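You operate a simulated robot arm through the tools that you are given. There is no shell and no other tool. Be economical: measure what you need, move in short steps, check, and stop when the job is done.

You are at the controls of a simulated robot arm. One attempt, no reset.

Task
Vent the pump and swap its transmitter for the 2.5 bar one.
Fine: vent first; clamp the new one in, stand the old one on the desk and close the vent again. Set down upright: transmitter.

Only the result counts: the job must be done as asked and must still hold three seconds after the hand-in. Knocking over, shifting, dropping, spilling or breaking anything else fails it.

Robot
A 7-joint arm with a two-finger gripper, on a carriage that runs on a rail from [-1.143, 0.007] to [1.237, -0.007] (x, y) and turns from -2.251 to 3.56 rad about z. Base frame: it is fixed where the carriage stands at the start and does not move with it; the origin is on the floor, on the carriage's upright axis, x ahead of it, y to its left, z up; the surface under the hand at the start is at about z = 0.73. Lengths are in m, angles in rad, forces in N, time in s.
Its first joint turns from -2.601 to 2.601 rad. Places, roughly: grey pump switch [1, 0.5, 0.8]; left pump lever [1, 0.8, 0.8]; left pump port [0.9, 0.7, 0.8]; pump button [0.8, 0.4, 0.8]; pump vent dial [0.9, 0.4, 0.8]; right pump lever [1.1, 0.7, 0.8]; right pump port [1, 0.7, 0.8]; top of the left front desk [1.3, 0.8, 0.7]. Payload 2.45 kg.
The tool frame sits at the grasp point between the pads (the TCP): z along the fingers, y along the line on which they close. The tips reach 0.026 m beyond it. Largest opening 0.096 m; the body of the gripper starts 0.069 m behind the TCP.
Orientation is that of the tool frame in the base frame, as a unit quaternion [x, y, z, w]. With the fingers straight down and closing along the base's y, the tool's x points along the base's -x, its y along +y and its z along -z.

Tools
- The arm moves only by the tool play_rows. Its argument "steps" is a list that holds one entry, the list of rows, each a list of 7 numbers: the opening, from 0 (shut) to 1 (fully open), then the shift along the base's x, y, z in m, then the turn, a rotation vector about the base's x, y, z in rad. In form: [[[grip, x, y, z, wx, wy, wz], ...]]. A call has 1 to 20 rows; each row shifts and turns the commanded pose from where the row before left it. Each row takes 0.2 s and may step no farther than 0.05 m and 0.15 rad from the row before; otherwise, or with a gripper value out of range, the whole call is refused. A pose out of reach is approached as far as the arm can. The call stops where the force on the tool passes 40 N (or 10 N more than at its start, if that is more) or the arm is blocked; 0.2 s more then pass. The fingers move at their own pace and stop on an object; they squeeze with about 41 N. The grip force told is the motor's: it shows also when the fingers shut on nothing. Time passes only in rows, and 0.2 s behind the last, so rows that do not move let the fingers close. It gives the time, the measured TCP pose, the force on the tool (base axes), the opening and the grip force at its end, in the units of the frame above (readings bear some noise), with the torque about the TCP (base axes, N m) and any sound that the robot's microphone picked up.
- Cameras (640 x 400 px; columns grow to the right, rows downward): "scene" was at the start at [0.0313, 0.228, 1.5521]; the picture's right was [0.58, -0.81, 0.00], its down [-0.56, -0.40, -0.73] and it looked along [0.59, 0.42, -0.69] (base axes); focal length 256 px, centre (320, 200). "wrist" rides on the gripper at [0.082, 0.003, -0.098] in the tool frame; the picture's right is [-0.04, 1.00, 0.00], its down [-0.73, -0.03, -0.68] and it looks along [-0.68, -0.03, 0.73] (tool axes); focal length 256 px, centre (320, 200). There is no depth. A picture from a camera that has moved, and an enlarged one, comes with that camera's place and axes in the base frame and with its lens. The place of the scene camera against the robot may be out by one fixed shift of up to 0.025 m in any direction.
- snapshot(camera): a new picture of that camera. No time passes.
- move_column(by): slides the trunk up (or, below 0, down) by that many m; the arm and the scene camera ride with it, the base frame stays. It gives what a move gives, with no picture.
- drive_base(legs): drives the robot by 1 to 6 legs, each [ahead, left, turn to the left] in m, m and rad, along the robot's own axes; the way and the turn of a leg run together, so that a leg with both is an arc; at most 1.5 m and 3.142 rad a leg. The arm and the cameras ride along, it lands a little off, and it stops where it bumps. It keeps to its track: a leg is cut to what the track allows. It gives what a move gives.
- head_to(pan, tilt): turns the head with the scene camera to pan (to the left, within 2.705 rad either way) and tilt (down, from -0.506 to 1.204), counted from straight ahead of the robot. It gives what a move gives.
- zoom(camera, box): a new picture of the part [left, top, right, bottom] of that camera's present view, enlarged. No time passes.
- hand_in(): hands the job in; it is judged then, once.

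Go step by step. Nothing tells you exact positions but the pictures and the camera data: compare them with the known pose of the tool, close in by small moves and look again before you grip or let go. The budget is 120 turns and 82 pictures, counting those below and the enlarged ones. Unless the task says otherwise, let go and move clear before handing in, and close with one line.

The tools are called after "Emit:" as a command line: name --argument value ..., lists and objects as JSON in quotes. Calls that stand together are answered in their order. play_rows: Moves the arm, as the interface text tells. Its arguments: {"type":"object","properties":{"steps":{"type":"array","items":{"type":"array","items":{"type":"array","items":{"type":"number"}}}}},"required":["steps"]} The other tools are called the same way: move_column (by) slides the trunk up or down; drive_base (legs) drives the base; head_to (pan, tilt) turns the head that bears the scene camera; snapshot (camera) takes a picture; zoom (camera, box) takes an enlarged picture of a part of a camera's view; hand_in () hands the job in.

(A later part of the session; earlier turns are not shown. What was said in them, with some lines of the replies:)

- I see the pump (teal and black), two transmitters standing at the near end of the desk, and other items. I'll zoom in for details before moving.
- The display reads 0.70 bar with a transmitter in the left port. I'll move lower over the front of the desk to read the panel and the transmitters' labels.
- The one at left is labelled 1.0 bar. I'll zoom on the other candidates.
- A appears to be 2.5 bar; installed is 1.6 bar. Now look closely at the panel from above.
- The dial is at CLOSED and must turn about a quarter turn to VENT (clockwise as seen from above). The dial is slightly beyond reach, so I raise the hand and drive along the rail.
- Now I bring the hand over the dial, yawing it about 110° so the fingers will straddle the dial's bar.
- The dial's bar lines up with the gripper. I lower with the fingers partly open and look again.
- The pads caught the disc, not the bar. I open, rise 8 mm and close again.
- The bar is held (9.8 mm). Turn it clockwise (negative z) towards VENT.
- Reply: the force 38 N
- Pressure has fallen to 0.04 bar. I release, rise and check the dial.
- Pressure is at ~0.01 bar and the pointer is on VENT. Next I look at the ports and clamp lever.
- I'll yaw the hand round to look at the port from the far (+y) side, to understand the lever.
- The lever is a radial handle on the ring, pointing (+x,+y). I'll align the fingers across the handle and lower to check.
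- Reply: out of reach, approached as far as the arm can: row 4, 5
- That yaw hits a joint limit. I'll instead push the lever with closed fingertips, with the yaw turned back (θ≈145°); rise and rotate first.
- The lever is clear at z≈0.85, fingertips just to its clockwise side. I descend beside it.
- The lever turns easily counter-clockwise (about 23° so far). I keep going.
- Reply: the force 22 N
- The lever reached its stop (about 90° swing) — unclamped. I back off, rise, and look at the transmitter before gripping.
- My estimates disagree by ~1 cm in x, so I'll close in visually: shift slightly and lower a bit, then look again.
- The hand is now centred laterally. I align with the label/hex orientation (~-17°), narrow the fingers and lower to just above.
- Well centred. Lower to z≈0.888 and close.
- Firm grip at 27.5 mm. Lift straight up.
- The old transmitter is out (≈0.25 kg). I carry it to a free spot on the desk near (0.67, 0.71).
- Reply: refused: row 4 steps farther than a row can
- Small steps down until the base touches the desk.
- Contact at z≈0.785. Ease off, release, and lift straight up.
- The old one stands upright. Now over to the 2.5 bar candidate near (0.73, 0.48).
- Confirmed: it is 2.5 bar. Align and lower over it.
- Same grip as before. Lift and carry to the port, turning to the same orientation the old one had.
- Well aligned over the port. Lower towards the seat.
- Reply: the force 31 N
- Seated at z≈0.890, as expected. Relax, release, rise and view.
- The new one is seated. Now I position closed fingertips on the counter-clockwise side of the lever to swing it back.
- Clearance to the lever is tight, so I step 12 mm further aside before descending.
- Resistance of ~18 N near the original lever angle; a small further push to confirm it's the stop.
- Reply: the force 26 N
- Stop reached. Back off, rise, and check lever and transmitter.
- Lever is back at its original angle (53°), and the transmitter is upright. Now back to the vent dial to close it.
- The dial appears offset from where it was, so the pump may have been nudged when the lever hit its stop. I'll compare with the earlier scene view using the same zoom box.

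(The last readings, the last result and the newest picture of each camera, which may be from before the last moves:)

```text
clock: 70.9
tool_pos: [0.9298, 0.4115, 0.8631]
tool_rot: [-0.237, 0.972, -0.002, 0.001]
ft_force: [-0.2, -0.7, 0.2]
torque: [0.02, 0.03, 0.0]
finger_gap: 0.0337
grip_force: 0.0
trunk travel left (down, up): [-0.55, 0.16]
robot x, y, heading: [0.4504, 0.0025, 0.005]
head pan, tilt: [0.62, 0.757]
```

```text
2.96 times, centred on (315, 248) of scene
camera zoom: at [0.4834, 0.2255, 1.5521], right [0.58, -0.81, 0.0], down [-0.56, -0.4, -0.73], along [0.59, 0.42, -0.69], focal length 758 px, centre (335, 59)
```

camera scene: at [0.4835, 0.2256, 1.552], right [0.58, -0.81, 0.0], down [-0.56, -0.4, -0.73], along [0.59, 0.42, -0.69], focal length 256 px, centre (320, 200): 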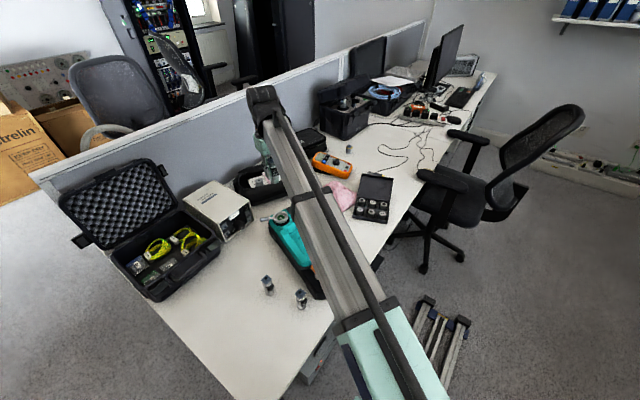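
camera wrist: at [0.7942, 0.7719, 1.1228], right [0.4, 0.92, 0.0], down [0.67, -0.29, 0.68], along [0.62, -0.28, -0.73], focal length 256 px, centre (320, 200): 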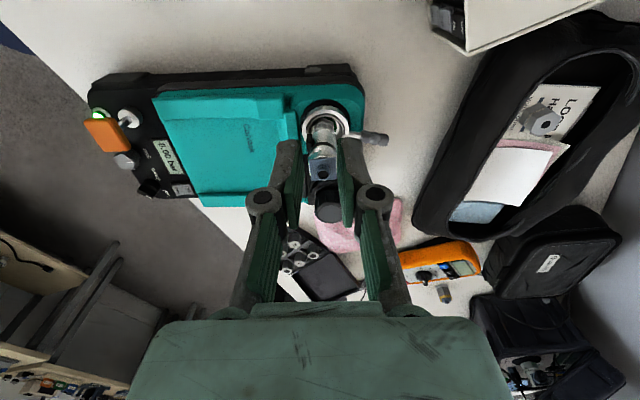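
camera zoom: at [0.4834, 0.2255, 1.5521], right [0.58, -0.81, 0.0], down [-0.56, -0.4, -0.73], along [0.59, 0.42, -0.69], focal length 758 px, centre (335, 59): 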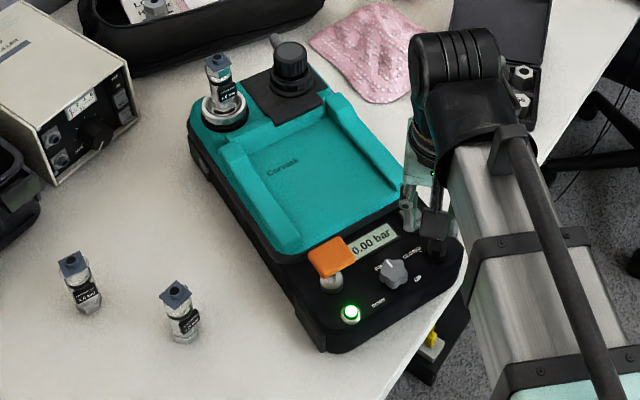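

The pump has slid about 12 mm toward me (mostly −y). First I'll close the vent, gripping the dial centred on its axis; then gently push the pump back.

Emit:
play_rows --steps '[[[0.35, 0.0012, -0.012, 0, 0, 0, 0], [0.35, 0, 0, -0.018, 0, 0, 0], [0.35, 0, 0, -0.015, 0, 0, 0], [0.35, 0, 0, 0, 0, 0, 0]]]'

Emit:
zoom --camera "wrist" --box '[220, 70, 420, 210]'

```text
clock: 71.9
tool_pos: [0.9294, 0.399, 0.8298]
tool_rot: [-0.237, 0.972, -0.003, 0.0]
ft_force: [-0.1, 0.1, -0.2]
torque: [0.01, -0.02, 0.0]
finger_gap: 0.0337
grip_force: 0.2
trunk travel left (down, up): [-0.55, 0.16]
robot x, y, heading: [0.4561, -0.0028, 0.002]
head pan, tilt: [0.62, 0.757]
```

```text
2.86 times, centred on (320, 140) of wrist
camera zoom: at [0.8563, 0.3648, 0.9294], right [-0.42, 0.91, 0.0], down [0.66, 0.31, 0.68], along [0.62, 0.29, -0.73], focal length 731 px, centre (320, 371)
```

zoom: 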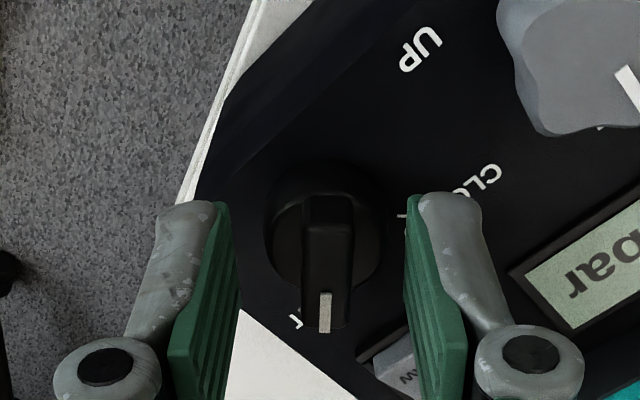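

Emit:
play_rows --steps '[[[0.2, -0.0005, 0.001, 0, 0, 0, 0], [0, 0, 0, 0, 0, 0, 0], [0, 0, 0, 0, 0, 0, 0]]]'

Emit:
play_rows --steps '[[[0, 0, 0, 0, 0, 0, 0.12], [0, 0, 0, 0, 0, 0, 0.12], [0, 0, 0, 0, 0, 0, 0.12], [0, 0, 0, 0, 0, 0, 0.12], [0, 0, 0, 0, 0, 0, 0.12], [0, 0, 0, 0, 0, 0, 0.12]]]'

```text
clock: 72.7
tool_pos: [0.9296, 0.3993, 0.8291]
tool_rot: [-0.237, 0.972, -0.002, 0.0]
ft_force: [-1.5, 1.4, -0.1]
torque: [0.05, -0.03, -0.02]
finger_gap: 0.0099
grip_force: 37.1
trunk travel left (down, up): [-0.55, 0.16]
robot x, y, heading: [0.4543, -0.0016, 0.004]
head pan, tilt: [0.62, 0.757]
```

```text
clock: 74.1
tool_pos: [0.9306, 0.3987, 0.8306]
tool_rot: [-0.565, 0.825, -0.002, 0.001]
ft_force: [2.2, -1.7, 5.7]
torque: [-0.24, 0.0, 0.0]
finger_gap: 0.0097
grip_force: 37.1
trunk travel left (down, up): [-0.55, 0.16]
robot x, y, heading: [0.4497, 0.0003, 0.001]
head pan, tilt: [0.62, 0.757]
```

Low side forces; continue to CLOSED.

Emit:
play_rows --steps '[[[0, 0, 0, 0, 0, 0, 0.12], [0, 0, 0, 0, 0, 0, 0.12], [0, 0, 0, 0, 0, 0, 0.12], [0, 0, 0, 0, 0, 0, 0.12], [0, 0, 0, 0, 0, 0, 0.12], [0, 0, 0, 0, 0, 0, 0.12]]]'

```text
clock: 75.5
tool_pos: [0.932, 0.3992, 0.8313]
tool_rot: [0.82, -0.573, 0.001, -0.002]
ft_force: [13.9, -8.2, 3.9]
torque: [0.09, -0.17, 0.0]
finger_gap: 0.0098
grip_force: 37.4
trunk travel left (down, up): [-0.55, 0.16]
robot x, y, heading: [0.4526, -0.0022, 0.006]
head pan, tilt: [0.62, 0.757]
```

Emit:
play_rows --steps '[[[0, 0, 0, 0, 0, 0, 0.04], [0.35, 0, 0, 0, 0, 0, 0], [0.35, 0, 0, 0.03, 0, 0, 0], [0.35, 0, 0, 0.04, 0, 0, 0], [0.35, 0, 0, 0.04, 0, 0, 0], [0.35, 0, 0, 0, 0, 0, 0]]]'

Emit:
zoom --camera "wrist" --box '[240, 20, 440, 140]'

```text
clock: 76.9
tool_pos: [0.9295, 0.401, 0.9408]
tool_rot: [0.831, -0.557, 0.001, -0.002]
ft_force: [-0.6, 0.3, -0.4]
torque: [0.02, -0.01, 0.03]
finger_gap: 0.0335
grip_force: 0.1
trunk travel left (down, up): [-0.55, 0.16]
robot x, y, heading: [0.4538, -0.0022, 0.006]
head pan, tilt: [0.62, 0.757]
```

```text
3.20 times, centred on (340, 80) of wrist
camera zoom: at [0.9567, 0.3239, 1.0397], right [-0.94, -0.34, 0.0], down [-0.25, 0.69, 0.68], along [-0.23, 0.64, -0.73], focal length 819 px, centre (256, 584)
```

zoom: 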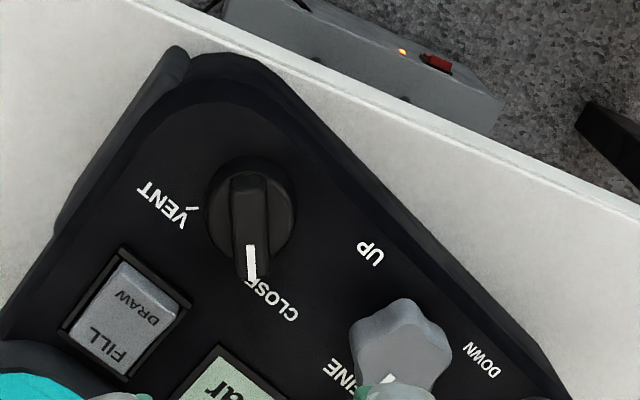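

The dial is at CLOSED again. Now I'll gently push the pump back ~13 mm along its long axis from the middle of its near end; first position beside it.

Emit:
play_rows --steps '[[[0, -0.012, -0.009, 0, 0, 0, -0.13], [0, -0.012, -0.009, 0, 0, 0, -0.13], [0, -0.012, -0.009, 0, 0, 0, -0.13], [0, -0.012, -0.009, 0, 0, 0, -0.13], [0, -0.012, -0.009, 0, 0, 0, -0.13], [0, -0.008, -0.006, -0.02, 0, 0, -0.12], [0, 0, 0, -0.03, 0, 0, 0], [0, 0, 0, 0, 0, 0, 0]]]'

Emit:
snapshot --camera "wrist"

```text
clock: 78.7
tool_pos: [0.8605, 0.3504, 0.8909]
tool_rot: [-0.56, 0.828, -0.001, 0.0]
ft_force: [0.1, -0.5, 0.3]
torque: [0.02, -0.02, 0.0]
finger_gap: 0.0
grip_force: 28.7
trunk travel left (down, up): [-0.55, 0.16]
robot x, y, heading: [0.4516, 0.0001, 0.009]
head pan, tilt: [0.62, 0.757]
```

```text
7 pictures are left
camera wrist: at [0.8273, 0.2763, 0.9903], right [-0.91, 0.41, 0.0], down [0.3, 0.67, 0.68], along [0.28, 0.62, -0.73], focal length 256 px, centre (320, 200)
```

wrist: 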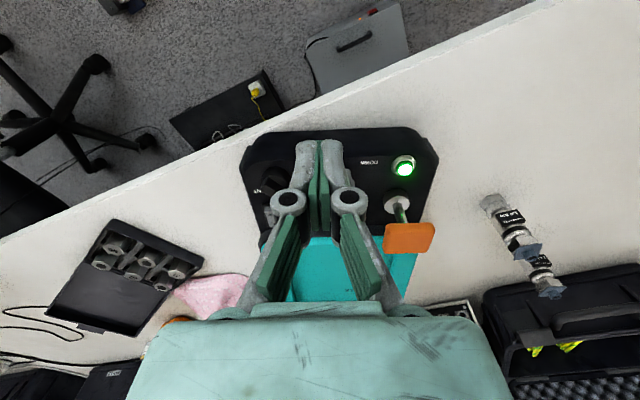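

Emit:
play_rows --steps '[[[0, -0.0145, 0.006, 0, 0, 0, 0], [0, 0, 0, -0.04, 0, 0, 0], [0, 0, 0, -0.04, 0, 0, 0], [0, 0, 0, -0.027, 0, 0, 0], [0, 0, 0, 0, 0, 0, 0]]]'

Emit:
snapshot --camera "wrist"

```text
clock: 79.9
tool_pos: [0.8489, 0.3559, 0.7842]
tool_rot: [-0.559, 0.829, -0.002, 0.0]
ft_force: [0.7, -0.4, 1.1]
torque: [-0.03, -0.03, 0.0]
finger_gap: 0.0002
grip_force: 28.8
trunk travel left (down, up): [-0.55, 0.16]
robot x, y, heading: [0.4533, -0.0033, 0.005]
head pan, tilt: [0.62, 0.757]
```

```text
6 pictures are left
camera wrist: at [0.8145, 0.2819, 0.8837], right [-0.91, 0.41, 0.0], down [0.3, 0.67, 0.68], along [0.28, 0.62, -0.73], focal length 256 px, centre (320, 200)
```

wrist: 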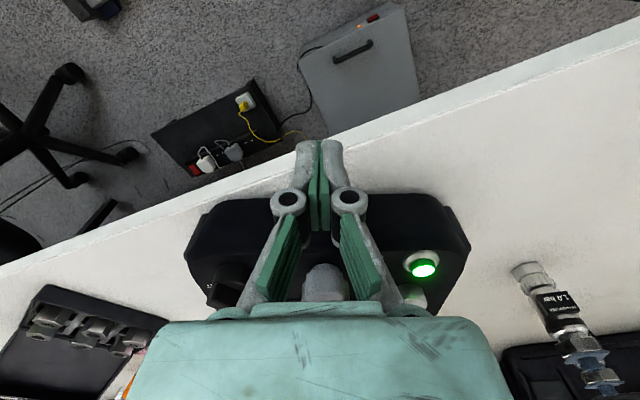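

Emit:
play_rows --steps '[[[0, -0.0046, 0.002, 0, 0, 0, 0], [0, 0.0037, 0.0093, 0, 0, 0, 0], [0, 0.0026, 0.0065, 0, 0, 0, 0], [0, 0.0011, 0.0028, 0, 0, 0, 0], [0, 0.0011, 0.0028, 0, 0, 0, 0], [0, 0, 0, 0, 0, 0, 0]]]'

```text
clock: 81.3
tool_pos: [0.8503, 0.3786, 0.7842]
tool_rot: [-0.56, 0.828, -0.001, 0.002]
ft_force: [0.7, 0.6, -0.2]
torque: [0.02, 0.01, -0.03]
finger_gap: 0.0
grip_force: 28.3
trunk travel left (down, up): [-0.55, 0.16]
robot x, y, heading: [0.4538, -0.0007, 0.001]
head pan, tilt: [0.62, 0.757]
```

Emit:
play_rows --steps '[[[0, 0.0008, 0.0019, 0, 0, 0, 0], [0, 0.0008, 0.0019, 0, 0, 0, 0], [0, 0.0008, 0.0019, 0, 0, 0, 0], [0, 0, 0, 0, 0, 0, 0]]]'

Emit:
snapshot --camera "wrist"

```text
clock: 82.3
tool_pos: [0.8554, 0.3839, 0.7854]
tool_rot: [-0.56, 0.828, -0.001, 0.001]
ft_force: [0.0, -0.8, 0.4]
torque: [-0.01, 0.0, 0.0]
finger_gap: 0.0
grip_force: 28.7
trunk travel left (down, up): [-0.55, 0.16]
robot x, y, heading: [0.4519, -0.0073, -0.001]
head pan, tilt: [0.62, 0.757]
```

```text
5 pictures are left
camera wrist: at [0.8209, 0.3099, 0.8824], right [-0.91, 0.41, 0.0], down [0.3, 0.67, 0.68], along [0.28, 0.62, -0.73], focal length 256 px, centre (320, 200)
```

wrist: 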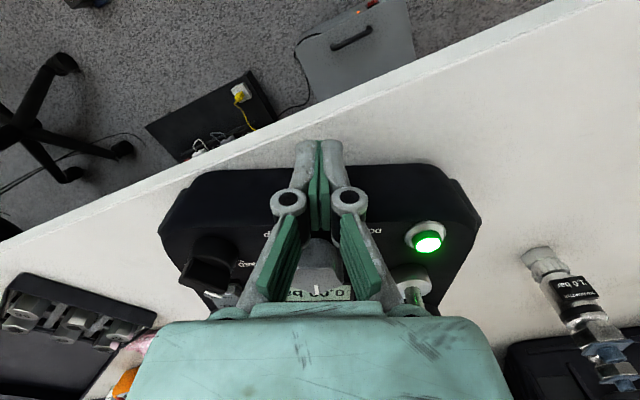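

Emit:
play_rows --steps '[[[0, 0.0008, 0.0019, 0, 0, 0, 0], [0, 0.0008, 0.0019, 0, 0, 0, 0], [0, 0.0008, 0.0019, 0, 0, 0, 0]]]'

```text
clock: 83.1
tool_pos: [0.8579, 0.39, 0.7849]
tool_rot: [-0.559, 0.829, -0.002, 0.001]
ft_force: [0.7, -0.1, 0.6]
torque: [-0.01, -0.01, -0.06]
finger_gap: 0.0
grip_force: 28.8
trunk travel left (down, up): [-0.55, 0.16]
robot x, y, heading: [0.4531, -0.0019, 0.006]
head pan, tilt: [0.62, 0.757]
```

Emit:
play_rows --steps '[[[0, 0.0008, 0.0019, 0, 0, 0, 0], [0, 0.0008, 0.0019, 0, 0, 0, 0]]]'

```text
clock: 83.7
tool_pos: [0.8584, 0.3922, 0.7845]
tool_rot: [-0.56, 0.829, -0.001, 0.001]
ft_force: [-0.9, -3.6, -1.5]
torque: [-0.07, -0.01, 0.02]
finger_gap: 0.0
grip_force: 28.8
trunk travel left (down, up): [-0.55, 0.16]
robot x, y, heading: [0.4499, 0.0007, 0.001]
head pan, tilt: [0.62, 0.757]
```

Contact. Push about 12 mm in small steps.

Emit:
play_rows --steps '[[[0, 0.0008, 0.0019, 0, 0, 0, 0], [0, 0.0008, 0.0019, 0, 0, 0, 0], [0, 0.0008, 0.0019, 0, 0, 0, 0], [0, 0.0008, 0.0019, 0, 0, 0, 0]]]'

```text
clock: 84.7
tool_pos: [0.8605, 0.3977, 0.7849]
tool_rot: [-0.56, 0.829, -0.001, -0.002]
ft_force: [-11.0, -26.7, -0.9]
torque: [-0.04, -0.07, 0.08]
finger_gap: 0.0058
grip_force: 28.0
trunk travel left (down, up): [-0.55, 0.16]
robot x, y, heading: [0.4553, -0.005, 0.01]
head pan, tilt: [0.62, 0.757]
```

Emit:
play_rows --steps '[[[0, 0.0008, 0.0019, 0, 0, 0, 0], [0, 0.0008, 0.0019, 0, 0, 0, 0], [0, 0.0004, 0.001, 0, 0, 0, 0]]]'

Emit:
zoom --camera "scene" --box '[260, 180, 370, 315]'

```text
clock: 85.5
tool_pos: [0.8625, 0.4043, 0.7864]
tool_rot: [-0.56, 0.828, -0.002, -0.001]
ft_force: [-8.9, -25.2, -1.1]
torque: [0.1, 0.31, 0.07]
finger_gap: 0.0061
grip_force: 27.9
trunk travel left (down, up): [-0.55, 0.16]
robot x, y, heading: [0.4537, -0.0017, 0.003]
head pan, tilt: [0.62, 0.757]
```

```text
2.96 times, centred on (315, 248) of scene
camera zoom: at [0.4827, 0.2233, 1.5524], right [0.58, -0.81, 0.0], down [-0.56, -0.4, -0.73], along [0.59, 0.42, -0.69], focal length 758 px, centre (335, 59)
```

zoom: 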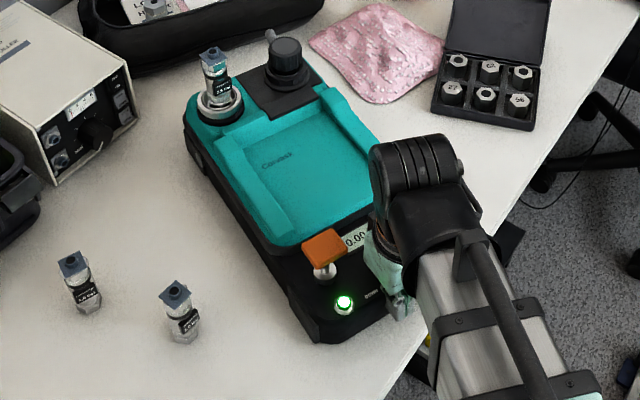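

The pump is back at its original place (within ~2–3 mm). Back off and rise clear.

Emit:
play_rows --steps '[[[0, -0.0037, -0.0093, 0, 0, 0, 0], [0, -0.0037, -0.0093, 0, 0, 0, 0], [0, -0.0037, -0.0093, 0, 0, 0, 0], [0, 0, 0, 0.04, 0, 0, 0], [0, 0, 0, 0.05, 0, 0, 0], [0, 0, 0, 0.05, 0, 0, 0], [0, 0, 0, 0.05, 0, 0, 0], [0, 0, 0, 0.04, 0, 0, 0], [0, 0, 0, 0, 0, 0, 0]]]'

Emit:
zoom --camera "wrist" --box '[220, 90, 460, 340]'

Emit:
zoom --camera "scene" --box '[265, 185, 325, 225]'

```text
clock: 87.5
tool_pos: [0.8514, 0.3799, 1.0155]
tool_rot: [-0.56, 0.828, -0.001, 0.002]
ft_force: [0.5, 0.5, 0.0]
torque: [-0.01, -0.02, 0.0]
finger_gap: 0.0
grip_force: 28.6
trunk travel left (down, up): [-0.55, 0.16]
robot x, y, heading: [0.4538, -0.0017, 0.003]
head pan, tilt: [0.62, 0.757]
```

```text
1.60 times, centred on (340, 215) of wrist
camera zoom: at [0.8173, 0.3062, 1.1129], right [-0.91, 0.41, 0.0], down [0.3, 0.67, 0.68], along [0.28, 0.62, -0.73], focal length 410 px, centre (288, 176)
```

zoom: 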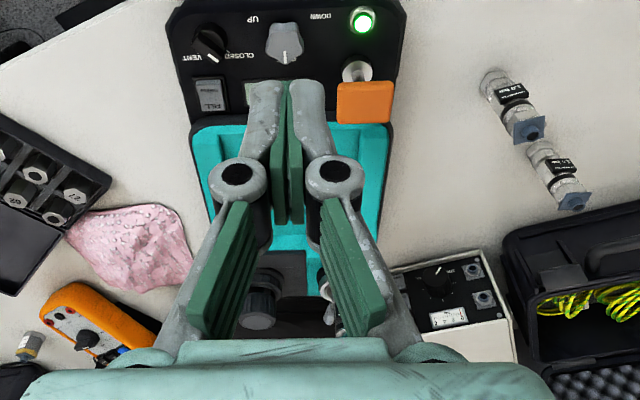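

```text
10.00 times, centred on (295, 205) of scene
camera zoom: at [0.4833, 0.2253, 1.5521], right [0.58, -0.81, 0.0], down [-0.56, -0.4, -0.73], along [0.59, 0.42, -0.69], focal length 2557 px, centre (570, 150)
```

zoom: 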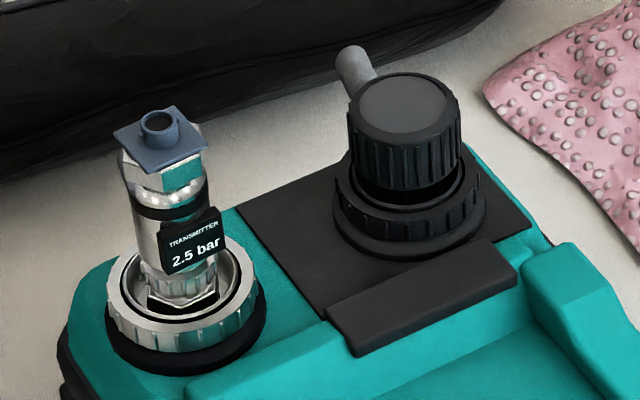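

The 2.5 bar transmitter is clamped in with the lever back where it started. The dial points to CLOSED, the 1.6 bar unit stands upright on the desk, and the hand is clear, so I hand in.

Emit:
hand_in

```text
The job is handed in.
```

The pump was vented to 0.00 bar, the 2.5 bar transmitter is clamped in the left port, the old 1.6 bar one stands upright on the desk, and the vent is closed. Working the clamp lever slid the pump about 13 mm; I pushed it back to within about 3 mm of where it was.
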